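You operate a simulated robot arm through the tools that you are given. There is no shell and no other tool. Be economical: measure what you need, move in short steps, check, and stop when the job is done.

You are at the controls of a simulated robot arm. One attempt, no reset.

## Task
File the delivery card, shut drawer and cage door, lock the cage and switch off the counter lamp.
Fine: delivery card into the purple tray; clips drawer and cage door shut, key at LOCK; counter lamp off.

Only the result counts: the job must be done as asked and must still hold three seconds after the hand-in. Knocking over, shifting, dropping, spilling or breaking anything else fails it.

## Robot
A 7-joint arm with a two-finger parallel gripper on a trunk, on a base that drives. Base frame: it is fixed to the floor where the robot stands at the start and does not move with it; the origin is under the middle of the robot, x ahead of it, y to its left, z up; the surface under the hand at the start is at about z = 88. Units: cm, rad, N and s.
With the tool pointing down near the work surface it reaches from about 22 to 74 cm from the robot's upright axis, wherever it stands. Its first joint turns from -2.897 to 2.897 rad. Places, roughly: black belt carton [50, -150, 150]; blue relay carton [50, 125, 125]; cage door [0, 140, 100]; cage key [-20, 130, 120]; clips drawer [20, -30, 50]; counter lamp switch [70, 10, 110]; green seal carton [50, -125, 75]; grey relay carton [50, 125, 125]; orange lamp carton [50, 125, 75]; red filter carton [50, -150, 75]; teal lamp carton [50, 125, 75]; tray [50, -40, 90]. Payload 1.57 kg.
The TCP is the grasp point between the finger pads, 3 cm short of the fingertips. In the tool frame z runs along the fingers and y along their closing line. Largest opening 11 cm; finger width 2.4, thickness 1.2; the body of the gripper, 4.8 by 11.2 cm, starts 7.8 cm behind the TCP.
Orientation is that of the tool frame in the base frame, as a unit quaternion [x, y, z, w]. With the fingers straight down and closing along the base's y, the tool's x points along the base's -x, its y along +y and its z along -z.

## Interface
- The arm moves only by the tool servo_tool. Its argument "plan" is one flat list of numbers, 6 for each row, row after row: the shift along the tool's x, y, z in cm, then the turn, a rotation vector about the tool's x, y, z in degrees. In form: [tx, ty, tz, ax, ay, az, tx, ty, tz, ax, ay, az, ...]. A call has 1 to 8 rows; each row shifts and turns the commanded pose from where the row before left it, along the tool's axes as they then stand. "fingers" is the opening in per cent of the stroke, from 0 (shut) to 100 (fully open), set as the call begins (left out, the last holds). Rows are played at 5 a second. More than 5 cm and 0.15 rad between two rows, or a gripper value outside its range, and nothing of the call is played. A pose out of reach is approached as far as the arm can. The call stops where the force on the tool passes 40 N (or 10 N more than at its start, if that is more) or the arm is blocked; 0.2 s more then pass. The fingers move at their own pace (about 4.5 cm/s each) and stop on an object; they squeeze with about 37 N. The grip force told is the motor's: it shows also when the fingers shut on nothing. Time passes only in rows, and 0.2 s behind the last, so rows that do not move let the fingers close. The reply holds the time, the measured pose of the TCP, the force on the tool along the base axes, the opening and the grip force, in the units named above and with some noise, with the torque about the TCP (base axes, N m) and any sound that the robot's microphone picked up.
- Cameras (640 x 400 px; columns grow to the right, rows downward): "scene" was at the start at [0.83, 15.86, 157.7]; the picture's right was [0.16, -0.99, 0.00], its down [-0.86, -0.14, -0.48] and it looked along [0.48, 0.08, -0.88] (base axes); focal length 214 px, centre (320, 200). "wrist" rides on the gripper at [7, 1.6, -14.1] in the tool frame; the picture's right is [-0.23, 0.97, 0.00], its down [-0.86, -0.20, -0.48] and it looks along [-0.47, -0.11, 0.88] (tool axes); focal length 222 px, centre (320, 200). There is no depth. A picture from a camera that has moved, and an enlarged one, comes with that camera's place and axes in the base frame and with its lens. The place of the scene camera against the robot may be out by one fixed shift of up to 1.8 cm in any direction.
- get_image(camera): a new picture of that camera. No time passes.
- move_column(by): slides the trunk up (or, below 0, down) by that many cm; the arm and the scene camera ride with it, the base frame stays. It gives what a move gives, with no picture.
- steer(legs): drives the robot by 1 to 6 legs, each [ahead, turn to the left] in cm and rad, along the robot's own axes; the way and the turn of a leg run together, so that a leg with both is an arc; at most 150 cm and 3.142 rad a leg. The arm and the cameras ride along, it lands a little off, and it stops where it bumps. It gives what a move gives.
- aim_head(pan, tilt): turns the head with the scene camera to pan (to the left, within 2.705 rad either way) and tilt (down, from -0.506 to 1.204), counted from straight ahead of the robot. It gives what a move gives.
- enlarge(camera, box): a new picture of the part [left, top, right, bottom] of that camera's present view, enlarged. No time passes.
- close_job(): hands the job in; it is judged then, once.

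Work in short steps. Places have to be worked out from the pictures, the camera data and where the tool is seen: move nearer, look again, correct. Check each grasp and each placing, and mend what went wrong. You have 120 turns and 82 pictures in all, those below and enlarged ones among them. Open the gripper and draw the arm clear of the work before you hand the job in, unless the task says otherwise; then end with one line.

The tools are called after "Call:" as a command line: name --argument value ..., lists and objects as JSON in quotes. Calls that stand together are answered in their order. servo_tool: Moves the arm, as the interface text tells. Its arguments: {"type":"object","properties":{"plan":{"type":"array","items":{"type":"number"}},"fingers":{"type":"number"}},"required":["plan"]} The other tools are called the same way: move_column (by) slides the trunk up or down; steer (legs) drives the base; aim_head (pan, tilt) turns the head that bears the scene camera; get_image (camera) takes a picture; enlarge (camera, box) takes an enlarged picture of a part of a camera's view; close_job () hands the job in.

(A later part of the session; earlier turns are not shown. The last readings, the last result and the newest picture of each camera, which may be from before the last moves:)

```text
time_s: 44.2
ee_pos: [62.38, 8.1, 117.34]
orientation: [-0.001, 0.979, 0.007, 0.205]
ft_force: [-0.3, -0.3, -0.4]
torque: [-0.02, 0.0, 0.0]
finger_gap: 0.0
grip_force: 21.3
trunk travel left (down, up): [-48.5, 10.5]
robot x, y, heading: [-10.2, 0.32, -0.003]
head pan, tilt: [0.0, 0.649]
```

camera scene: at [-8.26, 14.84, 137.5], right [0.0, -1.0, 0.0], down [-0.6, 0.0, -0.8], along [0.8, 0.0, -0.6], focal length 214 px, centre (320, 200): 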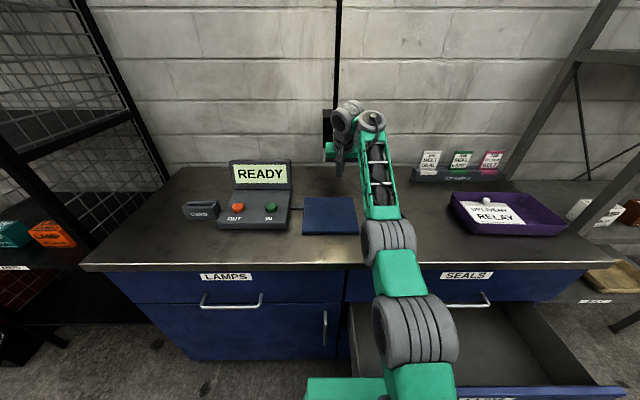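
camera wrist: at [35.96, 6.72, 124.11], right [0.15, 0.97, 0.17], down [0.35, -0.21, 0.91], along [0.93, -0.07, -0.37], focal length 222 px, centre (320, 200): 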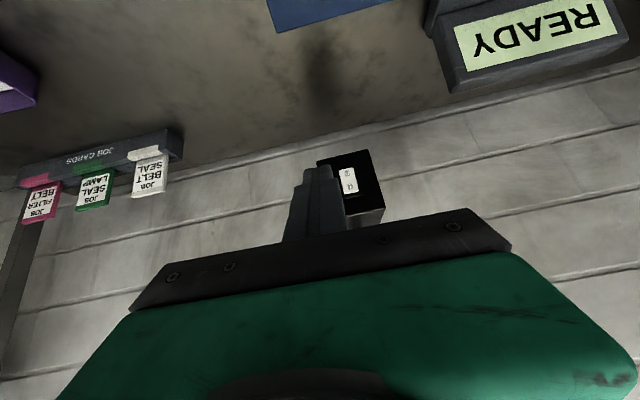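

Free now. Look from both cameras.

Call:
get_image --camera "wrist"

Call:
get_image --camera "scene"

```text
48 pictures are left
camera wrist: at [50.33, 9.79, 127.44], right [0.2, 0.97, 0.1], down [0.59, -0.21, 0.78], along [0.78, -0.1, -0.62], focal length 222 px, centre (320, 200)
```

wrist: 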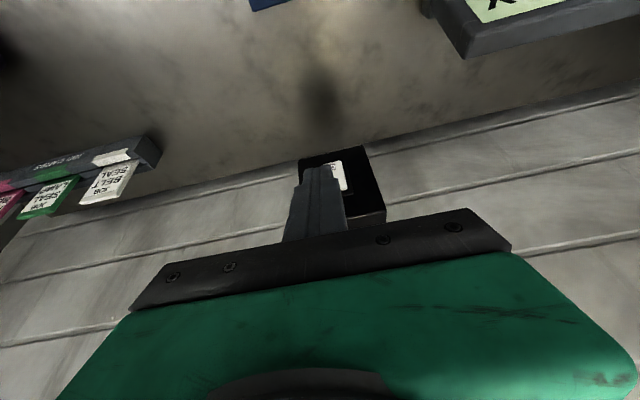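

```text
47 pictures are left
camera scene: at [-7.26, 14.83, 156.9], right [0.0, -1.0, 0.0], down [-0.6, 0.0, -0.8], along [0.8, 0.0, -0.6], focal length 214 px, centre (320, 200)
```

scene: 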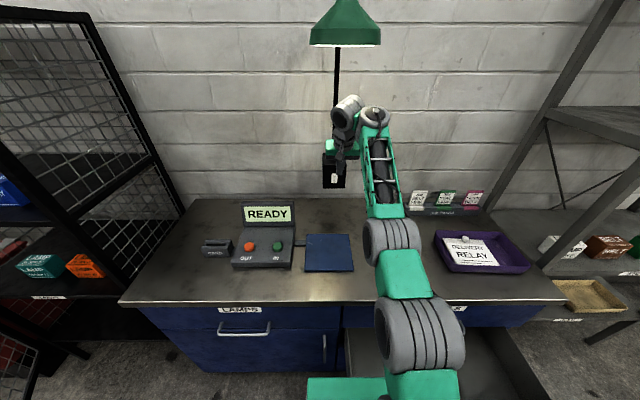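

Switch centre estimated at (70.5, 9.7, 108.3). Lower the tip to the O half's height and align y.

Call:
servo_tool --plan '[1.67, 0.8, 3.8, 0, 0, 0, 1.67, 0.8, 3.8, 0, 0, 0, 0, 0, 0, 0, 0, 0]'

Call:
get_image --camera "wrist"

Call:
enlarge --camera "scene" --box '[290, 90, 386, 210]'

```text
time_s: 45.0
ee_pos: [62.57, 9.93, 109.34]
orientation: [0.0, 0.979, 0.006, 0.204]
ft_force: [0.1, 0.2, -1.0]
torque: [-0.01, 0.02, -0.01]
finger_gap: 0.0
grip_force: 21.4
trunk travel left (down, up): [-48.5, 10.5]
robot x, y, heading: [-9.99, -0.42, -0.001]
head pan, tilt: [0.0, 0.649]
```

```text
46 pictures are left
camera wrist: at [50.4, 11.56, 119.38], right [0.2, 0.97, 0.1], down [0.59, -0.21, 0.78], along [0.78, -0.1, -0.62], focal length 222 px, centre (320, 200)
```

wrist: 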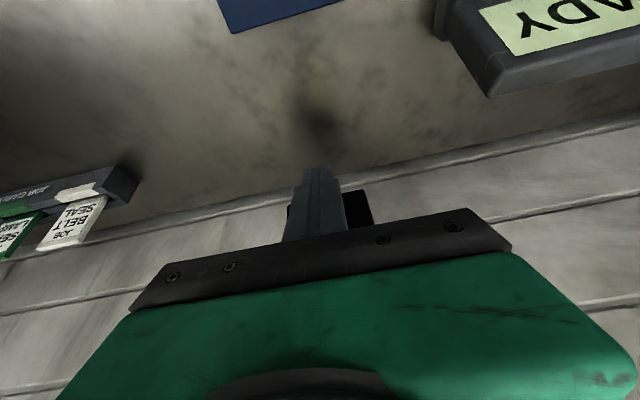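

```text
3.33 times, centred on (338, 150) of scene
camera zoom: at [-7.25, 14.84, 156.9], right [0.0, -1.0, 0.0], down [-0.6, 0.0, -0.8], along [0.8, 0.0, -0.6], focal length 715 px, centre (260, 367)
```

zoom: 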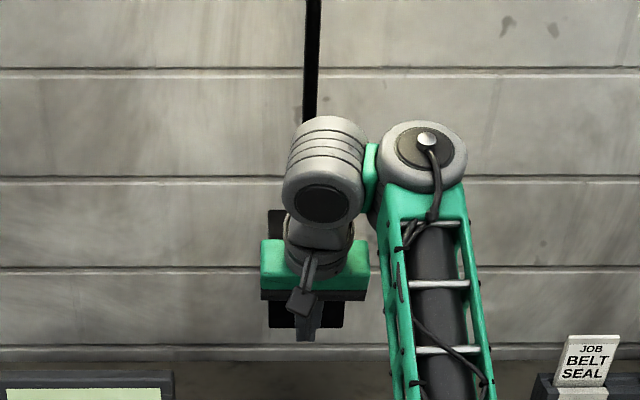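

The tip's front edge is at about (64.9, 9.9, 107.1), at O height. Advance toward the switch.

Call:
servo_tool --plan '[-1.83, 0, 0.8, 0, 0, 0, -1.37, 0, 0.6, 0, 0, 0, -0.46, 0, 0.3, 0, 0, 0, 0, 0, 0, 0, 0, 0]'

Call:
servo_tool --plan '[-0.46, 0, 0.2, 0, 0, 0, -0.46, 0, 0.2, 0, 0, 0, -0.46, 0, 0.2, 0, 0, 0, 0, 0, 0, 0, 0, 0]'

```text
time_s: 46.0
ee_pos: [66.45, 10.03, 109.05]
orientation: [-0.001, 0.979, 0.007, 0.205]
ft_force: [0.1, -0.3, 0.4]
torque: [0.02, -0.03, 0.01]
finger_gap: 0.0
grip_force: 21.9
trunk travel left (down, up): [-48.5, 10.5]
robot x, y, heading: [-10.08, 0.15, -0.002]
head pan, tilt: [0.0, 0.649]
```

```text
time_s: 47.0
ee_pos: [66.67, 9.9, 109.1]
orientation: [0.0, 0.979, 0.007, 0.204]
ft_force: [0.1, 0.3, -0.1]
torque: [0.0, -0.01, 0.02]
finger_gap: 0.0
grip_force: 21.5
out of reach, approached as far as the arm can: row 1, 3
trunk travel left (down, up): [-48.5, 10.5]
robot x, y, heading: [-10.21, -0.01, 0.0]
head pan, tilt: [0.0, 0.649]
```

Reach limit. Retract 6 cm, drive the base 8 cm forward, then push again.

Call:
servo_tool --plan '[2.75, 0, -1.2, 0, 0, 0, 2.75, 0, -1.2, 0, 0, 0]'

Call:
steer --legs '[[6, 0]]'

```text
time_s: 47.6
ee_pos: [61.61, 10.07, 109.23]
orientation: [0.0, 0.979, 0.006, 0.205]
ft_force: [-0.2, 0.2, 0.7]
torque: [0.02, 0.03, -0.04]
finger_gap: 0.0
grip_force: 21.4
out of reach, approached as far as the arm can: row 2
trunk travel left (down, up): [-48.5, 10.5]
robot x, y, heading: [-10.28, -0.18, -0.002]
head pan, tilt: [0.0, 0.649]
```

```text
time_s: 48.5
ee_pos: [67.78, 10.12, 109.09]
orientation: [0.0, 0.979, 0.007, 0.205]
ft_force: [0.4, -0.4, -0.6]
torque: [-0.01, 0.03, 0.02]
finger_gap: 0.0
grip_force: 21.4
trunk travel left (down, up): [-48.5, 10.5]
robot x, y, heading: [-4.14, -0.01, 0.003]
head pan, tilt: [0.0, 0.649]
```

Push forward in small steps.

Call:
servo_tool --plan '[-0.46, 0, 0.2, 0, 0, 0, -0.46, 0, 0.2, 0, 0, 0, -0.46, 0, 0.2, 0, 0, 0, 0, 0, 0, 0, 0, 0]'

Call:
get_image --camera "wrist"

```text
time_s: 49.2
ee_pos: [68.3, 10.19, 109.17]
orientation: [-0.004, 0.979, 0.005, 0.202]
ft_force: [-30.9, -2.8, 3.2]
torque: [-0.45, 0.64, -0.06]
finger_gap: 0.0
grip_force: 21.4
trunk travel left (down, up): [-48.5, 10.5]
robot x, y, heading: [-4.55, -0.17, 0.003]
head pan, tilt: [0.0, 0.649]
heard: click, click
stopped in row 3: the force on the tool passed its limit at 46 N (the readings are from after the stop); the commanded pose is now the measured one
```

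```text
44 pictures are left
camera wrist: at [56.24, 11.75, 119.26], right [0.2, 0.98, 0.1], down [0.6, -0.2, 0.78], along [0.78, -0.1, -0.62], focal length 222 px, centre (320, 200)
```

wrist: 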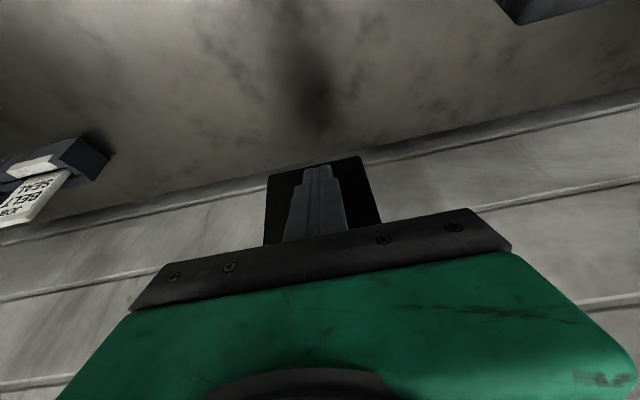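

Clicks heard. Retract and check the lamp and rocker.

Call:
servo_tool --plan '[1.83, 0, -0.8, 0, 0, 0, 2.75, 0, -1.2, 0, 0, 0, 2.75, 0, -1.2, 0, 0, 0, 2.75, 0, -1.2, 0, 0, 0, 2.75, -3, -1.2, 0, 0, 0, 0, -4.5, 0, 0, 0, 0, 0, -4.5, 0, 0, 0, 0]'

Call:
get_image --camera "scene"

```text
time_s: 50.9
ee_pos: [66.64, -0.44, 113.94]
orientation: [-0.003, 0.98, 0.006, 0.2]
ft_force: [0.2, -0.1, 0.0]
torque: [-0.01, -0.03, -0.01]
finger_gap: 0.02
grip_force: 21.2
out of reach, approached as far as the arm can: row 1, 2, 3, 4, 5, 6, 7
trunk travel left (down, up): [-48.5, 10.5]
robot x, y, heading: [-4.13, 0.09, -0.003]
head pan, tilt: [0.0, 0.649]
```

```text
43 pictures are left
camera scene: at [-1.3, 14.78, 156.91], right [0.0, -1.0, 0.0], down [-0.6, 0.0, -0.8], along [0.8, 0.0, -0.6], focal length 214 px, centre (320, 200)
```

scene: 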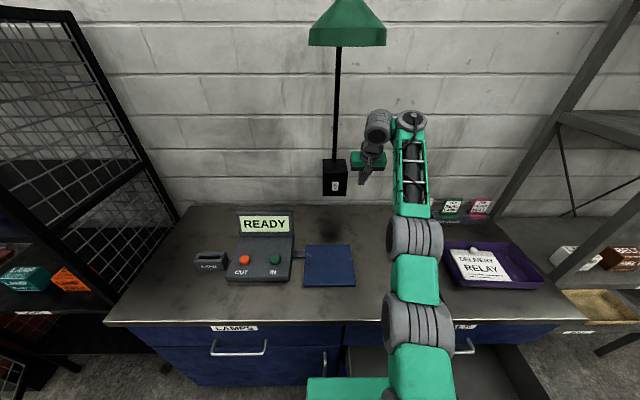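

Call:
enlarge --camera "scene" --box '[304, 150, 368, 210]'

```text
6.67 times, centred on (336, 180) of scene
camera zoom: at [-1.3, 14.78, 156.91], right [0.0, -1.0, 0.0], down [-0.6, 0.0, -0.8], along [0.8, 0.0, -0.6], focal length 1430 px, centre (213, 333)
```

zoom: 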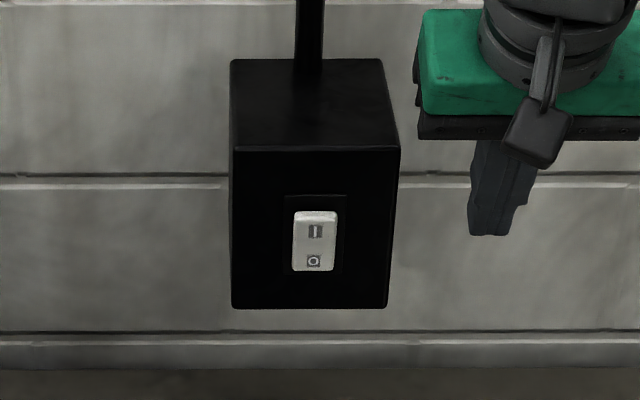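

The lamp rocker now shows O pressed and the counter's glow is gone. Now look down at the open drawer.

Call:
aim_head --pan -0.7 --tilt 1.2

Call:
get_image --camera "scene"

```text
time_s: 51.9
ee_pos: [66.54, -0.24, 113.97]
orientation: [-0.003, 0.98, 0.005, 0.2]
ft_force: [0.2, -0.1, 0.0]
torque: [0.01, -0.01, -0.02]
finger_gap: 0.0
grip_force: 20.9
trunk travel left (down, up): [-48.5, 10.5]
robot x, y, heading: [-4.22, -0.0, 0.005]
head pan, tilt: [-0.7, 1.201]
```

```text
41 pictures are left
camera scene: at [-5.71, 11.22, 152.88], right [-0.64, -0.77, 0.0], down [-0.71, 0.6, -0.36], along [0.28, -0.23, -0.93], focal length 214 px, centre (320, 200)
```

scene: 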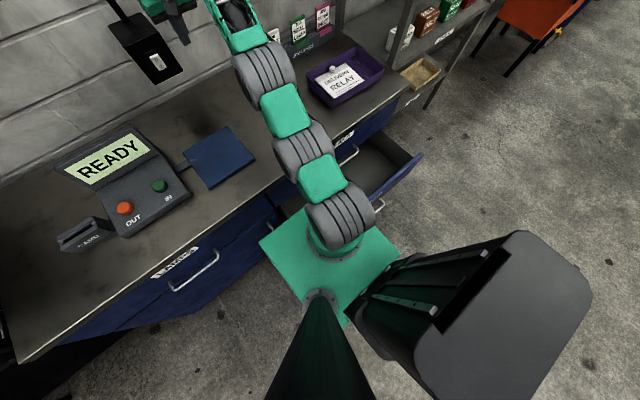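

The drawer front stands at about x≈6, y −10…−65. I'll back off in an S-curve to end squarely in front of it, around x≈−79, y≈−36.

Call:
steer --legs '[[-42.8, 0.9], [-42.8, -0.9]]'

Call:
aim_head --pan 0.0 --tilt 0.7

Call:
get_image --camera "scene"

```text
time_s: 56.9
ee_pos: [-9.49, -37.6, 113.99]
orientation: [0.013, 0.98, 0.002, 0.2]
ft_force: [-0.4, -0.9, -0.5]
torque: [0.01, 0.0, 0.03]
finger_gap: 0.01
grip_force: 20.9
trunk travel left (down, up): [-48.5, 10.5]
robot x, y, heading: [-80.36, -35.26, -0.03]
head pan, tilt: [-0.7, 1.201]
```

```text
time_s: 58.0
ee_pos: [-9.53, -37.53, 113.8]
orientation: [0.013, 0.98, 0.001, 0.199]
ft_force: [-0.4, -0.4, -0.1]
torque: [0.0, 0.01, 0.01]
finger_gap: 0.01
grip_force: 21.3
trunk travel left (down, up): [-48.5, 10.5]
robot x, y, heading: [-80.66, -35.07, -0.022]
head pan, tilt: [0.0, 0.7]
```

```text
40 pictures are left
camera scene: at [-77.22, -20.52, 156.46], right [-0.03, -1.0, 0.0], down [-0.64, 0.02, -0.76], along [0.76, -0.02, -0.64], focal length 214 px, centre (320, 200)
```

scene: 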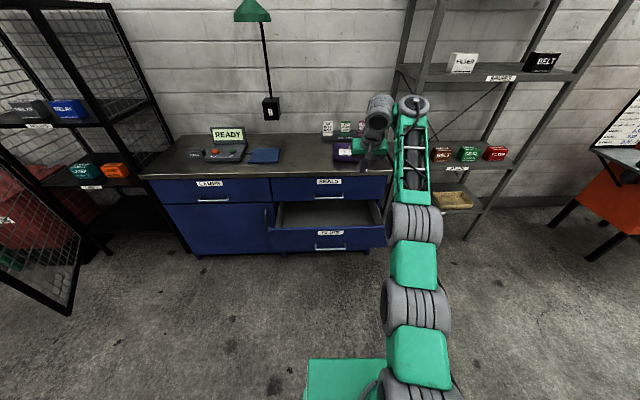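

The drawer front is at x≈6, y +5…−62, z≈45–64. I'll lower the trunk fully so the tilted fingers come level with the drawer front, then drive forward to push it shut.

Call:
move_column --by -48

Call:
servo_tool --plan '[1.2, 2, 2.7, 0, 0, 0, 1.2, 2, 2.7, 0, 0, 0, 1.2, 2, 2.7, 0, 0, 0, 0.8, 2, 2, 0, 0, 0]'

Call:
get_image --camera "scene"

Call:
get_image --camera "wrist"

```text
refused: -48 is not a number from -40 to 40
```

```text
time_s: 59.0
ee_pos: [-7.08, -29.17, 103.51]
orientation: [0.013, 0.98, 0.001, 0.199]
ft_force: [0.4, -0.3, 0.3]
torque: [-0.02, -0.02, 0.0]
finger_gap: 0.01
grip_force: 21.2
out of reach, approached as far as the arm can: row 1, 2, 3
trunk travel left (down, up): [-48.5, 10.5]
robot x, y, heading: [-80.61, -35.36, -0.024]
head pan, tilt: [0.0, 0.7]
```

```text
39 pictures are left
camera scene: at [-77.2, -20.5, 156.47], right [-0.03, -1.0, 0.0], down [-0.64, 0.02, -0.76], along [0.76, -0.02, -0.64], focal length 214 px, centre (320, 200)
```

scene: 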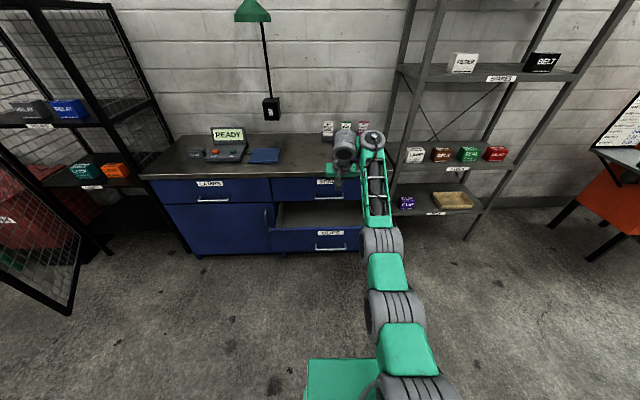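

```text
38 pictures are left
camera wrist: at [-18.95, -27.18, 113.81], right [0.23, 0.97, 0.1], down [0.59, -0.22, 0.77], along [0.77, -0.12, -0.63], focal length 222 px, centre (320, 200)
```

wrist: 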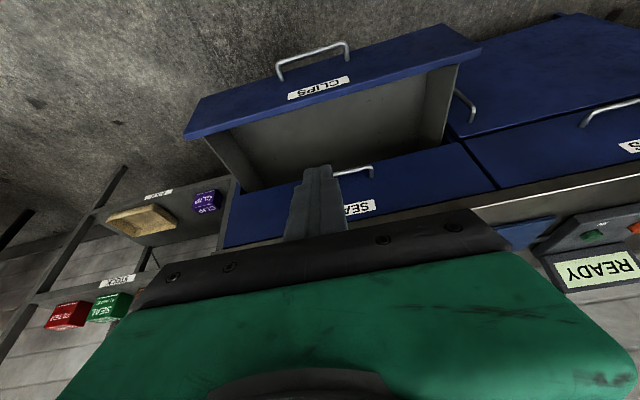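

Lower the trunk 40 then 8 cm (TCP to z≈56, still ~6 cm short of the handle).

Call:
move_column --by -40

Call:
move_column --by -8

Call:
get_image --camera "wrist"

```text
time_s: 62.8
ee_pos: [-6.98, -29.21, 63.55]
orientation: [0.012, 0.98, 0.002, 0.199]
ft_force: [-0.9, -1.1, -0.1]
torque: [0.02, -0.03, 0.04]
finger_gap: 0.0
grip_force: 21.3
trunk travel left (down, up): [-8.5, 50.5]
robot x, y, heading: [-80.22, -35.25, -0.025]
head pan, tilt: [0.0, 0.7]
```

```text
time_s: 64.0
ee_pos: [-7.13, -29.2, 55.67]
orientation: [0.013, 0.98, 0.002, 0.2]
ft_force: [0.3, -0.2, -0.2]
torque: [0.0, 0.03, 0.03]
finger_gap: 0.0
grip_force: 21.2
trunk travel left (down, up): [-0.5, 58.5]
robot x, y, heading: [-80.39, -35.14, -0.026]
head pan, tilt: [0.0, 0.7]
```

```text
37 pictures are left
camera wrist: at [-18.96, -27.22, 65.82], right [0.23, 0.97, 0.1], down [0.6, -0.22, 0.77], along [0.77, -0.12, -0.63], focal length 222 px, centre (320, 200)
```

wrist: 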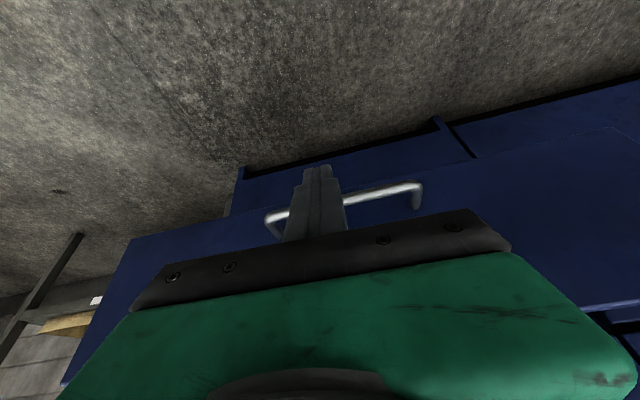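

The fingertip is just above the handle bar and will meet the drawer face. Drive forward 20 cm and check.

Call:
steer --legs '[[20, 0]]'

Call:
get_image --camera "wrist"

```text
time_s: 65.6
ee_pos: [13.11, -30.22, 55.52]
orientation: [0.015, 0.98, 0.001, 0.2]
ft_force: [0.3, -0.1, 0.4]
torque: [-0.02, 0.02, -0.03]
finger_gap: 0.02
grip_force: 21.5
trunk travel left (down, up): [-0.5, 58.5]
robot x, y, heading: [-60.12, -35.9, -0.032]
head pan, tilt: [0.0, 0.7]
```

```text
36 pictures are left
camera wrist: at [1.15, -28.13, 65.81], right [0.24, 0.97, 0.1], down [0.59, -0.22, 0.77], along [0.77, -0.13, -0.63], focal length 222 px, centre (320, 200)
```

wrist: 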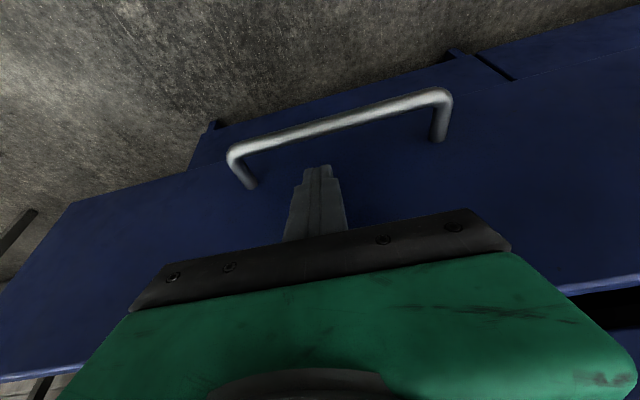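

The fingertip sits against the face and the drawer is moving. Continue 15 cm.

Call:
steer --legs '[[15, 0]]'

Call:
get_image --camera "wrist"

Call:
get_image --camera "scene"

```text
time_s: 67.0
ee_pos: [27.11, -30.88, 55.49]
orientation: [0.012, 0.98, -0.003, 0.197]
ft_force: [-19.4, -0.6, 4.0]
torque: [-0.22, 0.33, 0.02]
finger_gap: 0.01
grip_force: 21.0
trunk travel left (down, up): [-0.5, 58.5]
robot x, y, heading: [-46.06, -36.45, -0.04]
head pan, tilt: [0.0, 0.7]
stopped in leg 1: the force on the tool passed its limit at 310 N (the readings are from after the stop); the commanded pose is now the measured one
```

```text
35 pictures are left
camera wrist: at [15.26, -28.88, 65.74], right [0.23, 0.97, 0.09], down [0.6, -0.21, 0.77], along [0.77, -0.13, -0.63], focal length 222 px, centre (320, 200)
```

wrist: 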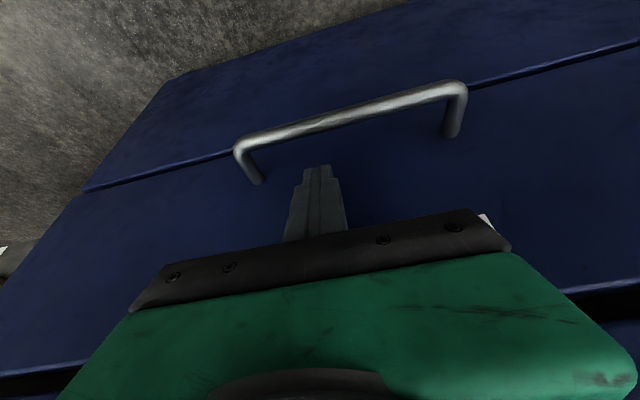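

```text
34 pictures are left
camera scene: at [-42.88, -21.59, 108.47], right [-0.04, -1.0, 0.0], down [-0.64, 0.02, -0.77], along [0.77, -0.03, -0.64], focal length 214 px, centre (320, 200)
```

scene: 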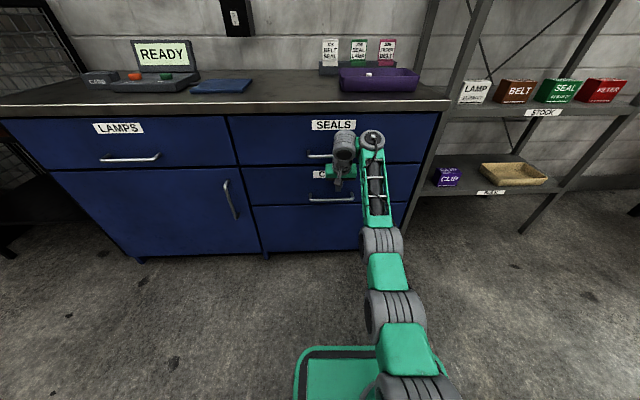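

The drawer is shut. Back off and verify it stays flush.

Call:
steer --legs '[[-25, 0]]'

Call:
enlarge --camera "scene" --box '[180, 80, 440, 243]'

```text
time_s: 68.8
ee_pos: [1.91, -29.85, 55.3]
orientation: [0.01, 0.98, -0.003, 0.196]
ft_force: [-0.1, -0.4, -0.3]
torque: [-0.03, 0.01, -0.02]
finger_gap: 0.01
grip_force: 21.5
trunk travel left (down, up): [-0.5, 58.5]
robot x, y, heading: [-71.76, -35.57, -0.029]
head pan, tilt: [0.0, 0.7]
```

```text
2.45 times, centred on (310, 162) of scene
camera zoom: at [-68.12, -20.74, 108.47], right [-0.03, -1.0, 0.0], down [-0.64, 0.02, -0.76], along [0.76, -0.02, -0.64], focal length 526 px, centre (344, 294)
```

zoom: 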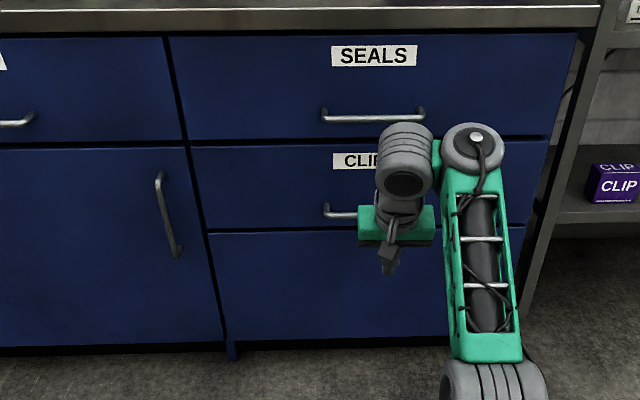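

Drawer confirmed shut. Before going to the cage, I reconfigure the arm: with the trunk low there is room to raise the hand and pitch it to horizontal (needed for the key). First raise and slightly retract.

Call:
servo_tool --plan '[-0.8, -1, -4.3, 0, 0, 0, -0.8, -1, -4.3, 0, 0, 0, -0.8, -1, -4.3, 0, 0, 0, -0.8, -1, -4.3, 0, 0, 0, -0.8, -1, -4.3, 0, 0, 0, -0.8, -1, -4.3, 0, 0, 0, -0.8, -1, -4.3, 0, 0, 0, -0.8, -1, -4.3, 0, 0, 0]'

Call:
servo_tool --plan '[0, 0, 0, 0, -8, 0, 0, 0, 0, 0, -8, 0, 0, 0, 0, 0, -8, 0, 0, 0, 0, 0, -8, 0, 0, 0, 0, 0, -8, 0, 0, 0, 0, 0, -8, 0, 0, 0, 0, 0, -8, 0, 0, 0, 0, 0, -8, 0]'

Call:
get_image --camera "scene"

```text
time_s: 70.7
ee_pos: [-7.51, -36.78, 86.08]
orientation: [0.01, 0.981, -0.002, 0.196]
ft_force: [-0.1, 0.2, -0.9]
torque: [-0.02, -0.01, 0.0]
finger_gap: 0.0
grip_force: 21.3
out of reach, approached as far as the arm can: row 1, 7, 8
trunk travel left (down, up): [-0.5, 58.5]
robot x, y, heading: [-71.43, -35.23, -0.03]
head pan, tilt: [0.0, 0.7]
```

```text
time_s: 72.5
ee_pos: [-7.54, -36.78, 86.19]
orientation: [0.007, 0.727, -0.007, 0.687]
ft_force: [0.0, 0.6, -1.1]
torque: [0.01, 0.01, 0.0]
finger_gap: 0.0
grip_force: 20.7
trunk travel left (down, up): [-0.5, 58.5]
robot x, y, heading: [-71.52, -35.26, -0.035]
head pan, tilt: [0.0, 0.7]
```

```text
32 pictures are left
camera scene: at [-68.14, -20.74, 108.47], right [-0.03, -1.0, 0.0], down [-0.64, 0.02, -0.77], along [0.76, -0.02, -0.64], focal length 214 px, centre (320, 200)
```

scene: 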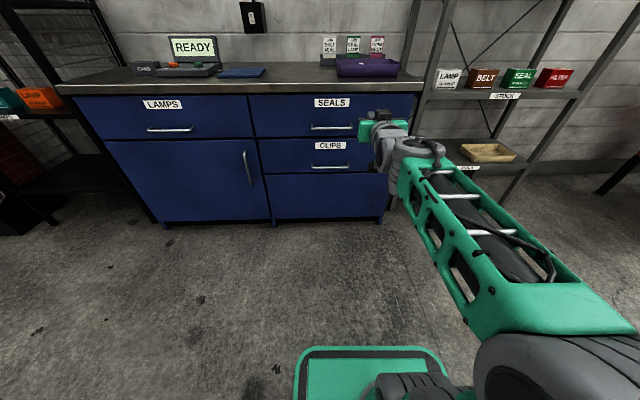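

The hand is now horizontal with a healthy elbow. Raise the trunk 16 cm and drive left along x≈−72 toward the cage, then look.

Call:
move_column --by 16

Call:
steer --legs '[[-8, 0], [0, 1.6], [110, 0], [105, 0]]'

Call:
aim_head --pan -1.6 --tilt 0.4

Call:
get_image --camera "scene"

```text
time_s: 74.3
ee_pos: [-7.34, -36.84, 102.25]
orientation: [0.008, 0.727, -0.007, 0.686]
ft_force: [0.7, 0.0, -0.2]
torque: [-0.01, 0.02, -0.01]
finger_gap: 0.0
grip_force: 21.1
trunk travel left (down, up): [-16.5, 42.5]
robot x, y, heading: [-71.45, -35.64, -0.029]
head pan, tilt: [0.0, 0.7]
```

```text
time_s: 89.3
ee_pos: [-76.38, 241.11, 102.03]
orientation: [-0.507, 0.521, 0.479, 0.492]
ft_force: [0.7, -0.1, -0.4]
torque: [0.02, 0.0, -0.04]
finger_gap: 0.0
grip_force: 20.8
trunk travel left (down, up): [-16.5, 42.5]
robot x, y, heading: [-78.28, 177.28, 1.534]
head pan, tilt: [0.0, 0.7]
```

```text
time_s: 91.0
ee_pos: [-76.4, 241.05, 102.2]
orientation: [-0.508, 0.521, 0.479, 0.491]
ft_force: [-0.8, -0.2, 0.1]
torque: [0.0, 0.01, -0.02]
finger_gap: 0.01
grip_force: 21.5
trunk travel left (down, up): [-16.5, 42.5]
robot x, y, heading: [-77.97, 177.4, 1.543]
head pan, tilt: [-1.6, 0.4]
```

```text
31 pictures are left
camera scene: at [-84.1, 170.35, 127.15], right [-0.06, -1.0, 0.0], down [-0.39, 0.03, -0.92], along [0.92, -0.06, -0.39], focal length 214 px, centre (320, 200)
```

scene: 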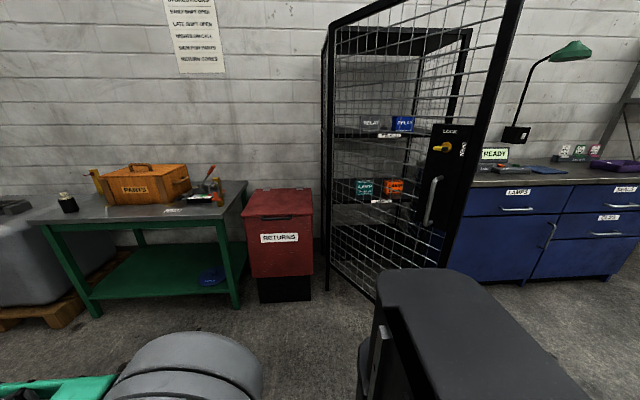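

Call:
enlarge --camera "scene" --box '[400, 110, 496, 245]'

```text
2.96 times, centred on (448, 178) of scene
camera zoom: at [-84.1, 170.35, 127.15], right [-0.06, -1.0, 0.0], down [-0.39, 0.03, -0.92], along [0.92, -0.06, -0.39], focal length 636 px, centre (-59, 267)
```

zoom: 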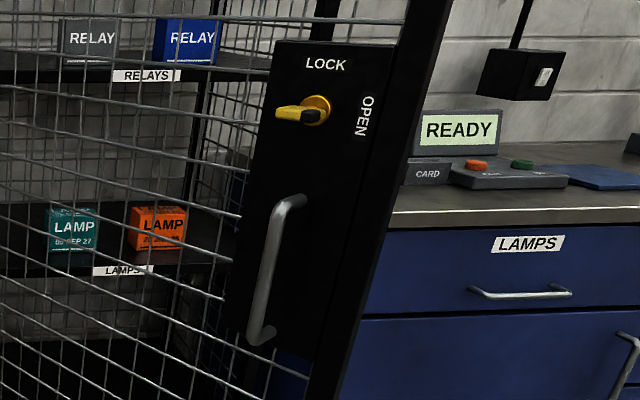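

The lock plate is on the door's outer face: key at ≈(−20,128,117), handle below at z 90–107, LOCK at top, OPEN at right. I'll push the door on the plate between key and handle (z≈111.5), in two straight pushes. First raise and position at heading −0.81.

Call:
move_column --by 9.4

Call:
steer --legs '[[0, -1.06], [9.3, 0], [0, -1.296]]'

Call:
get_image --camera "wrist"

Call:
aim_head --pan 0.0 --tilt 0.4

Call:
get_image --camera "scene"

```text
time_s: 92.3
ee_pos: [-76.41, 240.98, 111.64]
orientation: [-0.507, 0.521, 0.479, 0.492]
ft_force: [0.0, -0.2, 0.0]
torque: [-0.01, 0.03, -0.01]
finger_gap: 0.0
grip_force: 20.8
trunk travel left (down, up): [-25.9, 33.1]
robot x, y, heading: [-78.14, 176.85, 1.536]
head pan, tilt: [-1.6, 0.4]
```

```text
time_s: 99.3
ee_pos: [-24.59, 136.07, 111.54]
orientation: [0.281, 0.671, -0.264, 0.633]
ft_force: [0.3, 0.9, -0.1]
torque: [0.01, -0.01, 0.04]
finger_gap: 0.0
grip_force: 20.6
trunk travel left (down, up): [-25.9, 33.1]
robot x, y, heading: [-69.94, 181.43, -0.803]
head pan, tilt: [-1.6, 0.4]
```

```text
29 pictures are left
camera wrist: at [-33.69, 147.69, 105.35], right [0.7, 0.68, 0.23], down [-0.44, 0.16, 0.88], along [0.56, -0.72, 0.41], focal length 222 px, centre (320, 200)
```

wrist: 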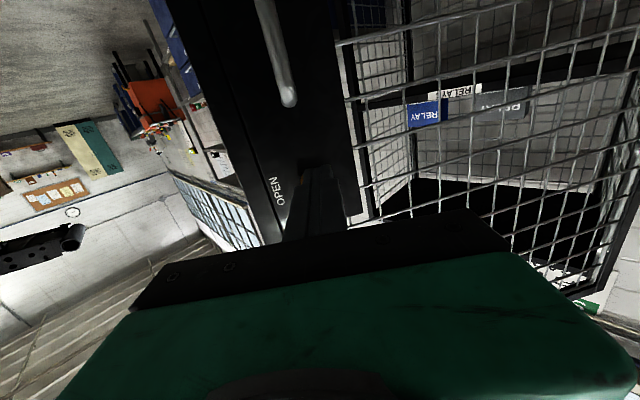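

```text
time_s: 100.9
ee_pos: [-24.7, 135.94, 111.52]
orientation: [0.28, 0.672, -0.264, 0.633]
ft_force: [0.6, -0.3, 0.4]
torque: [0.0, 0.04, 0.0]
finger_gap: 0.01
grip_force: 21.8
trunk travel left (down, up): [-25.9, 33.1]
robot x, y, heading: [-69.93, 181.67, -0.802]
head pan, tilt: [0.0, 0.4]
```

```text
28 pictures are left
camera scene: at [-56.0, 189.36, 136.56], right [-0.72, -0.7, 0.0], down [-0.27, 0.28, -0.92], along [0.64, -0.66, -0.39], focal length 214 px, centre (320, 200)
```

scene: 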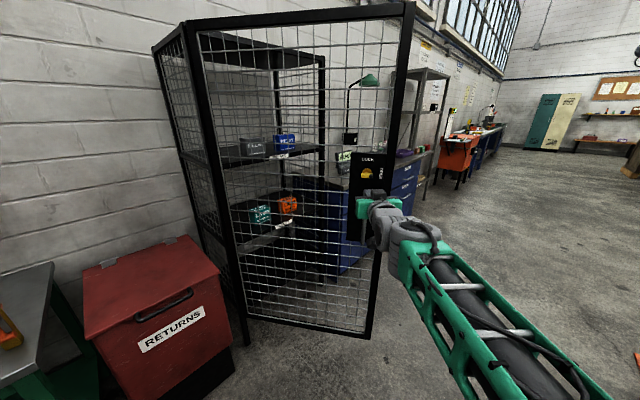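

Finger is aimed between key (~115.5) and handle top (~105.4). Lower by 1.4 cm and drive 10 cm to make contact and begin closing.

Call:
move_column --by -1.4

Call:
steer --legs '[[12, 0]]'

Call:
get_image --camera "scene"

```text
time_s: 101.5
ee_pos: [-24.65, 135.93, 110.15]
orientation: [0.281, 0.672, -0.264, 0.632]
ft_force: [-0.5, -0.4, 0.6]
torque: [-0.02, -0.01, 0.01]
finger_gap: 0.0
grip_force: 20.9
trunk travel left (down, up): [-24.5, 34.5]
robot x, y, heading: [-69.45, 181.47, -0.799]
head pan, tilt: [0.0, 0.4]
```

```text
time_s: 102.8
ee_pos: [-16.41, 127.46, 110.07]
orientation: [0.28, 0.671, -0.264, 0.633]
ft_force: [-0.5, -0.6, 0.2]
torque: [0.04, 0.05, -0.03]
finger_gap: 0.0
grip_force: 21.8
trunk travel left (down, up): [-24.5, 34.5]
robot x, y, heading: [-61.33, 172.96, -0.797]
head pan, tilt: [0.0, 0.4]
```

```text
27 pictures are left
camera scene: at [-47.65, 180.78, 135.16], right [-0.72, -0.7, 0.0], down [-0.27, 0.28, -0.92], along [0.64, -0.66, -0.39], focal length 214 px, centre (320, 200)
```

scene: 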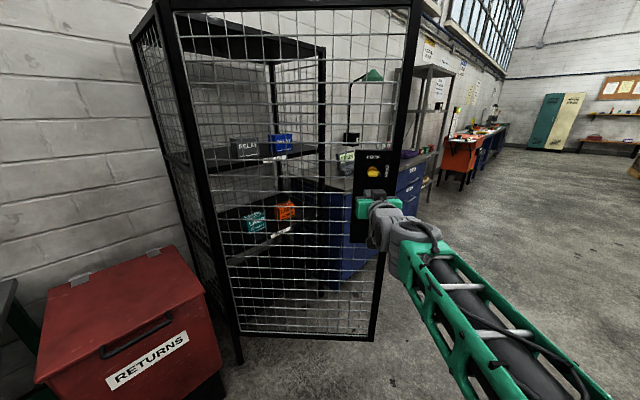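

The door appears to be moving without resistance. Continue the first push 25 cm.

Call:
steer --legs '[[25, 0]]'

Call:
get_image --camera "scene"

```text
time_s: 104.6
ee_pos: [1.34, 109.04, 110.14]
orientation: [0.28, 0.672, -0.264, 0.633]
ft_force: [0.2, 1.0, 0.1]
torque: [0.01, -0.02, 0.02]
finger_gap: 0.0
grip_force: 21.4
trunk travel left (down, up): [-24.5, 34.5]
robot x, y, heading: [-43.53, 154.98, -0.801]
head pan, tilt: [0.0, 0.4]
```

```text
26 pictures are left
camera scene: at [-29.91, 162.49, 135.16], right [-0.72, -0.7, 0.0], down [-0.27, 0.28, -0.92], along [0.64, -0.66, -0.39], focal length 214 px, centre (320, 200)
```

scene: 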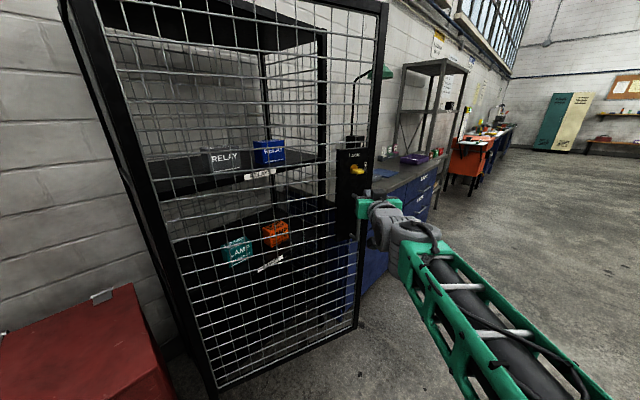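

Door is about half closed. Back off 25 cm and reposition for the second push at heading −0.26.

Call:
steer --legs '[[-25, 0], [0, 2.23], [-47.5, 0], [0, -1.692]]'

Call:
get_image --camera "scene"

Call:
get_image --camera "wrist"

```text
time_s: 118.4
ee_pos: [-4.76, 110.42, 110.05]
orientation: [0.089, 0.722, -0.084, 0.681]
ft_force: [0.0, -0.2, 0.7]
torque: [0.01, -0.01, 0.0]
finger_gap: 0.0
grip_force: 21.6
trunk travel left (down, up): [-24.5, 34.5]
robot x, y, heading: [-66.85, 125.74, -0.257]
head pan, tilt: [0.0, 0.4]
```

```text
25 pictures are left
camera scene: at [-59.38, 139.48, 135.16], right [-0.25, -0.97, 0.0], down [-0.38, 0.1, -0.92], along [0.89, -0.23, -0.39], focal length 214 px, centre (320, 200)
```

scene: 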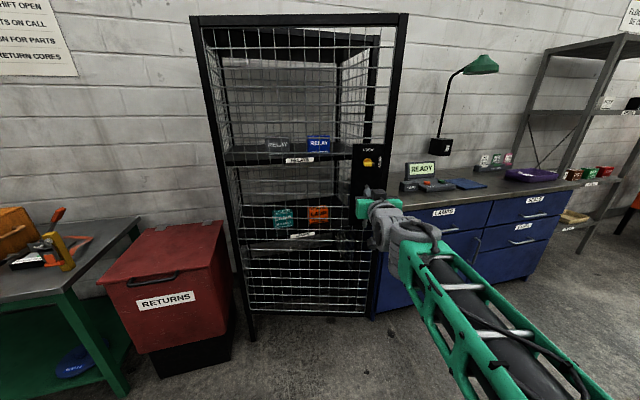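

```text
24 pictures are left
camera wrist: at [-18.43, 115.58, 103.94], right [0.25, 0.94, 0.23], down [-0.46, -0.09, 0.88], along [0.85, -0.33, 0.41], focal length 222 px, centre (320, 200)
```

wrist: 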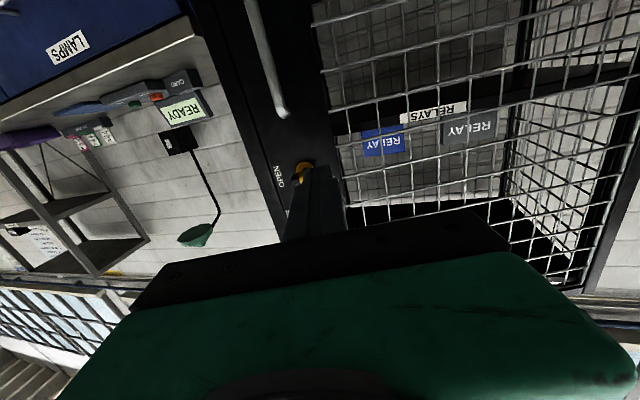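

Aligned at the plate between key and handle. Drive 28 cm.

Call:
steer --legs '[[28, 0]]'

Call:
get_image --camera "scene"

```text
time_s: 120.4
ee_pos: [22.13, 103.22, 110.12]
orientation: [0.09, 0.722, -0.085, 0.681]
ft_force: [-1.1, -0.5, -0.1]
torque: [-0.01, -0.01, 0.0]
finger_gap: 0.01
grip_force: 21.2
trunk travel left (down, up): [-24.5, 34.5]
robot x, y, heading: [-40.13, 119.16, -0.255]
head pan, tilt: [0.0, 0.4]
```

```text
23 pictures are left
camera scene: at [-32.57, 132.42, 135.16], right [-0.25, -0.97, 0.0], down [-0.38, 0.1, -0.92], along [0.89, -0.23, -0.39], focal length 214 px, centre (320, 200)
```

scene: 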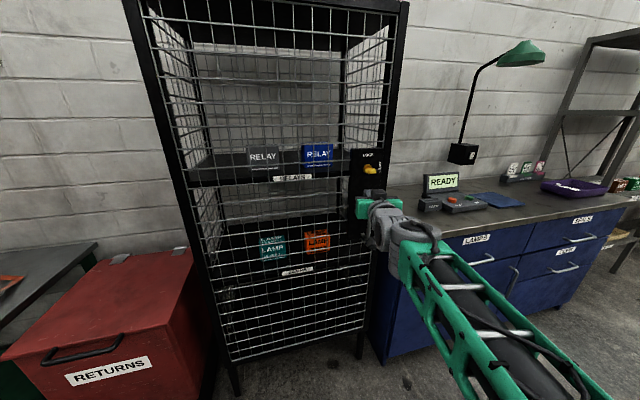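

Nearly shut. Finish with the arm, 1 cm rows, force-limited.

Call:
servo_tool --plan '[0, 0, 1, 0, 0, 0, 0, 0, 1, 0, 0, 0, 0, 0, 1, 0, 0, 0, 0, 0, 1, 0, 0, 0, 0, 0, 1, 0, 0, 0, 0, 0, 1, 0, 0, 0, 0, 0, 1, 0, 0, 0, 0, 0, 1, 0, 0, 0]'

Call:
get_image --camera "scene"

```text
time_s: 122.2
ee_pos: [29.81, 101.31, 109.6]
orientation: [0.09, 0.722, -0.085, 0.681]
ft_force: [-0.4, -0.9, 0.1]
torque: [-0.01, -0.01, -0.05]
finger_gap: 0.0
grip_force: 20.9
trunk travel left (down, up): [-24.5, 34.5]
robot x, y, heading: [-40.22, 118.74, -0.256]
head pan, tilt: [0.0, 0.4]
```

```text
22 pictures are left
camera scene: at [-32.57, 132.42, 135.16], right [-0.25, -0.97, 0.0], down [-0.38, 0.1, -0.92], along [0.89, -0.23, -0.39], focal length 214 px, centre (320, 200)
```

scene: 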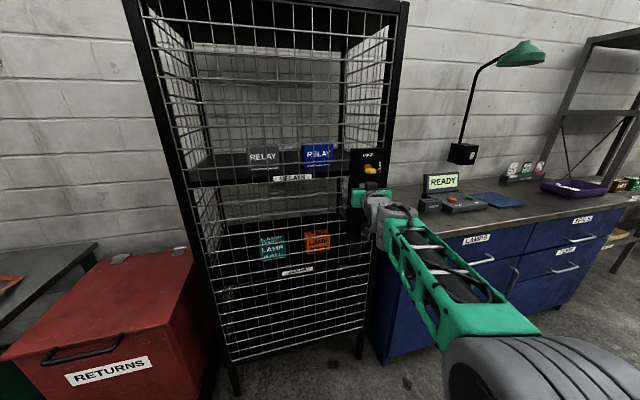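

The door did not visibly move, so it may have coasted ahead. Push on until contact.

Call:
servo_tool --plan '[0, 0, 0.8, 0, 0, 0, 0, 0, 0.8, 0, 0, 0, 0, 0, 0.8, 0, 0, 0, 0, 0, 0.8, 0, 0, 0, 0, 0, 0.8, 0, 0, 0, 0, 0, 0.8, 0, 0, 0]'

Call:
get_image --camera "wrist"

```text
time_s: 122.9
ee_pos: [31.28, 100.91, 109.54]
orientation: [0.09, 0.723, -0.084, 0.68]
ft_force: [-31.3, 7.2, -2.4]
torque: [-0.07, -0.19, 0.31]
finger_gap: 0.0
grip_force: 21.2
trunk travel left (down, up): [-24.5, 34.5]
robot x, y, heading: [-40.52, 119.25, -0.257]
head pan, tilt: [0.0, 0.4]
stopped in row 3: the force on the tool passed its limit at 50 N (the readings are from after the stop); the commanded pose is now the measured one
```

```text
21 pictures are left
camera wrist: at [17.54, 106.19, 103.47], right [0.25, 0.94, 0.23], down [-0.46, -0.09, 0.88], along [0.85, -0.33, 0.41], focal length 222 px, centre (320, 200)
```

wrist: 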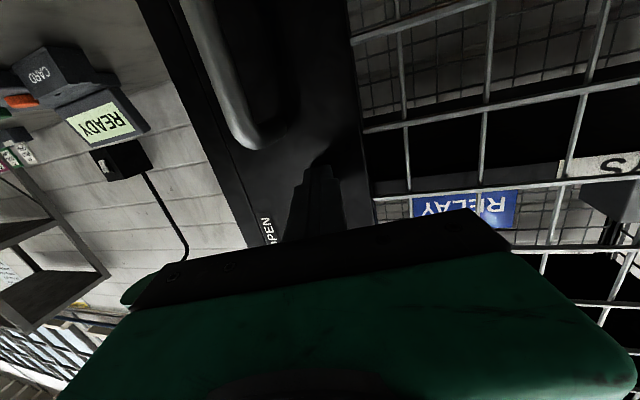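

Door is firmly shut (plate face at x≈34). Now back off 12 cm, square the tool to the door (yaw +14.7°, pitch +3.5°), and look at the key.

Call:
servo_tool --plan '[0, 0, -4, 0, 0, 0, 0, 0, -4, 0, 0, 0, 0, 0, -4, 0, 0, 0, 0, 0, 0, -7.35, -1.75, 0, 0, 0, 0, -7.35, -1.75, 0, 0, 0, 0, 0, 0, 0]'

Call:
enlarge --camera "scene" --box '[330, 130, 410, 210]'

Call:
get_image --camera "wrist"

```text
time_s: 124.3
ee_pos: [20.05, 103.7, 109.96]
orientation: [-0.001, 0.708, 0.006, 0.707]
ft_force: [-0.1, -0.4, -0.5]
torque: [0.0, -0.02, 0.03]
finger_gap: 0.0
grip_force: 21.2
trunk travel left (down, up): [-24.5, 34.5]
robot x, y, heading: [-39.81, 118.83, -0.259]
head pan, tilt: [0.0, 0.4]
```

```text
5.00 times, centred on (370, 170) of scene
camera zoom: at [-32.6, 132.42, 135.16], right [-0.25, -0.97, 0.0], down [-0.38, 0.1, -0.92], along [0.89, -0.23, -0.39], focal length 1072 px, centre (70, 350)
```

zoom: 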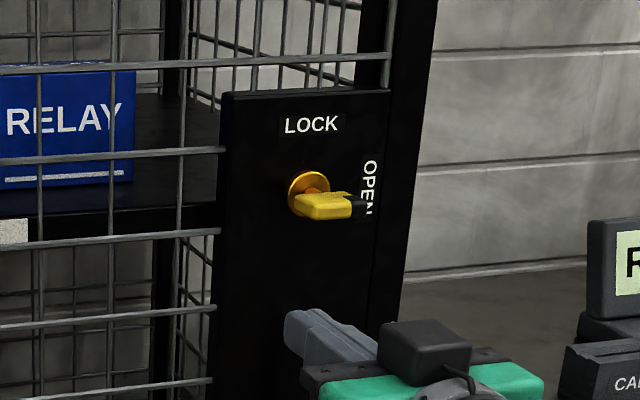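

```text
19 pictures are left
camera wrist: at [5.88, 105.38, 102.96], right [-0.01, 0.97, 0.24], down [-0.48, -0.21, 0.85], along [0.88, -0.1, 0.46], focal length 222 px, centre (320, 200)
```

wrist: 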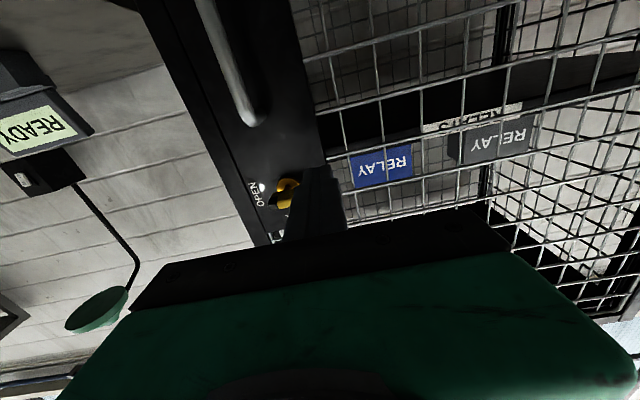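

The key is a bar turn with its black tip at OPEN, axis near (y≈98.4, z≈115.7). I move in line with it and roll the tool +90° so the fingers close vertically on the bar.

Call:
servo_tool --plan '[-2.85, -2.65, 0, 0, 0, 0, -2.85, -2.65, 0, 0, 0, 0, 0, 0, 0, 0, 0, 8.2, 0, 0, 0, 0, 0, 8.2, 0, 0, 0, 0, 0, 8.2, 0, 0, 0, 0, 0, 8.2, 0, 0, 0, 0, 0, 8.2, 0, 0, 0, 0, 0, 8.2]' --fingers 50

Call:
servo_tool --plan '[0, 0, 0, 0, 0, 8.2, 0, 0, 0, 0, 0, 8.2, 0, 0, 0, 0, 0, 8.2, 0, 0, 0, 0, 0, 8.2, 0, 0, 0, 0, 0, 8.0, 0, 0, 0, 0, 0, 0]'

Call:
get_image --camera "wrist"

```text
time_s: 126.1
ee_pos: [20.1, 98.4, 115.79]
orientation: [0.296, 0.644, 0.301, 0.639]
ft_force: [0.2, -0.1, -1.3]
torque: [0.02, 0.02, 0.0]
finger_gap: 5.5
grip_force: 0.2
trunk travel left (down, up): [-24.5, 34.5]
robot x, y, heading: [-40.23, 119.16, -0.253]
head pan, tilt: [0.0, 0.4]
```

```text
time_s: 127.5
ee_pos: [20.09, 98.39, 115.65]
orientation: [0.5, 0.501, 0.505, 0.494]
ft_force: [0.2, -0.3, -0.5]
torque: [-0.02, 0.0, -0.01]
finger_gap: 5.5
grip_force: 0.0
trunk travel left (down, up): [-24.5, 34.5]
robot x, y, heading: [-40.07, 119.09, -0.256]
head pan, tilt: [0.0, 0.4]
```

```text
18 pictures are left
camera wrist: at [5.91, 105.4, 117.37], right [0.0, -0.24, 0.97], down [-0.47, -0.86, -0.21], along [0.88, -0.46, -0.12], focal length 222 px, centre (320, 200)
```

wrist: 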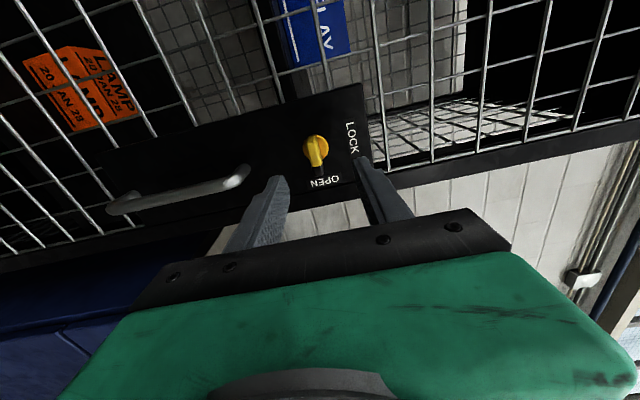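

Call:
enlarge --camera "wrist" --box '[270, 110, 370, 200]'

```text
4.44 times, centred on (320, 155) of wrist
camera zoom: at [5.91, 105.4, 117.37], right [0.0, -0.24, 0.97], down [-0.47, -0.86, -0.21], along [0.88, -0.46, -0.12], focal length 987 px, centre (320, 400)
```

zoom: 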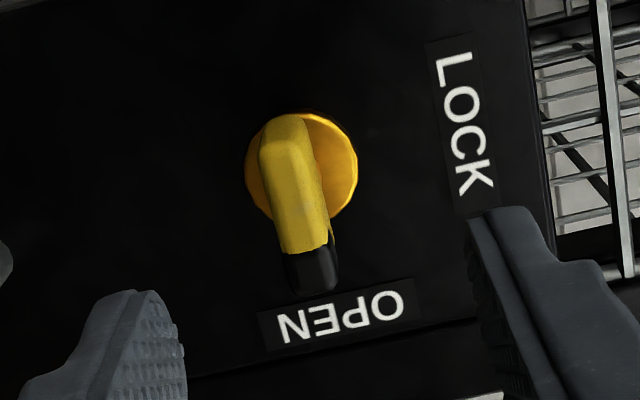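

Axis at y≈98.25, z≈114.9; bar protrudes to x≈30. Advance to TCP x≈29.5.

Call:
servo_tool --plan '[-0.15, -0.75, 3, 0, 0, 0, 0, 0, 3, 0, 0, 0, 0, 0, 2, 0, 0, 0, 0, 0, 1.4, 0, 0, 0, 0, 0, 0, 0, 0, 0]'

Call:
get_image --camera "wrist"

```text
time_s: 128.7
ee_pos: [29.44, 98.36, 115.1]
orientation: [0.5, 0.501, 0.504, 0.494]
ft_force: [-0.1, -0.6, 0.5]
torque: [0.0, 0.02, -0.01]
finger_gap: 5.49
grip_force: 0.1
trunk travel left (down, up): [-24.5, 34.5]
robot x, y, heading: [-39.9, 119.29, -0.254]
head pan, tilt: [0.0, 0.4]
```

```text
16 pictures are left
camera wrist: at [15.19, 105.25, 116.72], right [0.0, -0.24, 0.97], down [-0.47, -0.86, -0.21], along [0.88, -0.46, -0.12], focal length 222 px, centre (320, 200)
```

wrist: 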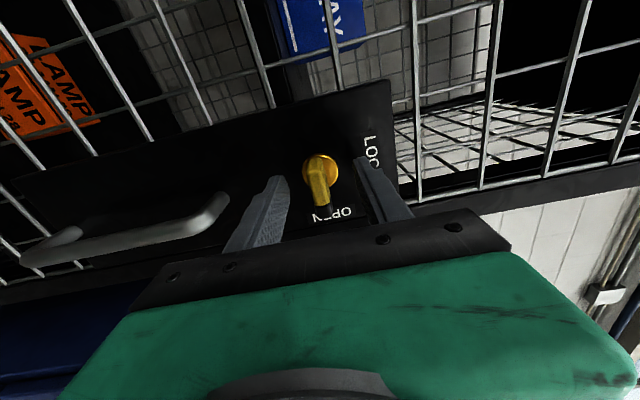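

Aligned. Close on the bar.

Call:
servo_tool --plan '[0, -0.15, 0, 0, 0, 0, 0, 0, 0, 0, 0, 0, 0, 0, 0, 0, 0, 0, 0, 0, 0, 0, 0, 0, 0, 0, 0, 0, 0, 0]' --fingers 0

```text
time_s: 129.9
ee_pos: [29.3, 98.24, 115.05]
orientation: [0.501, 0.501, 0.504, 0.495]
ft_force: [0.8, -0.2, 1.3]
torque: [-0.63, -0.25, -0.19]
finger_gap: 1.22
grip_force: 29.1
trunk travel left (down, up): [-24.5, 34.5]
robot x, y, heading: [-39.98, 119.03, -0.255]
head pan, tilt: [0.0, 0.4]
```

Bar is gripped (1.2 cm). Turn about the tool axis by −90° (OPEN → LOCK) in steps, starting with ~48°.

Call:
servo_tool --plan '[0, 0, 0, 0, 0, -8, 0, 0, 0, 0, 0, -8, 0, 0, 0, 0, 0, -8, 0, 0, 0, 0, 0, -8, 0, 0, 0, 0, 0, -8, 0, 0, 0, 0, 0, -8]'

```text
time_s: 131.3
ee_pos: [29.4, 98.18, 114.71]
orientation: [0.254, 0.661, 0.258, 0.657]
ft_force: [-4.5, -5.6, -0.4]
torque: [0.02, 0.52, 0.24]
finger_gap: 1.19
grip_force: 29.0
trunk travel left (down, up): [-24.5, 34.5]
robot x, y, heading: [-39.86, 118.91, -0.257]
head pan, tilt: [0.0, 0.4]
```

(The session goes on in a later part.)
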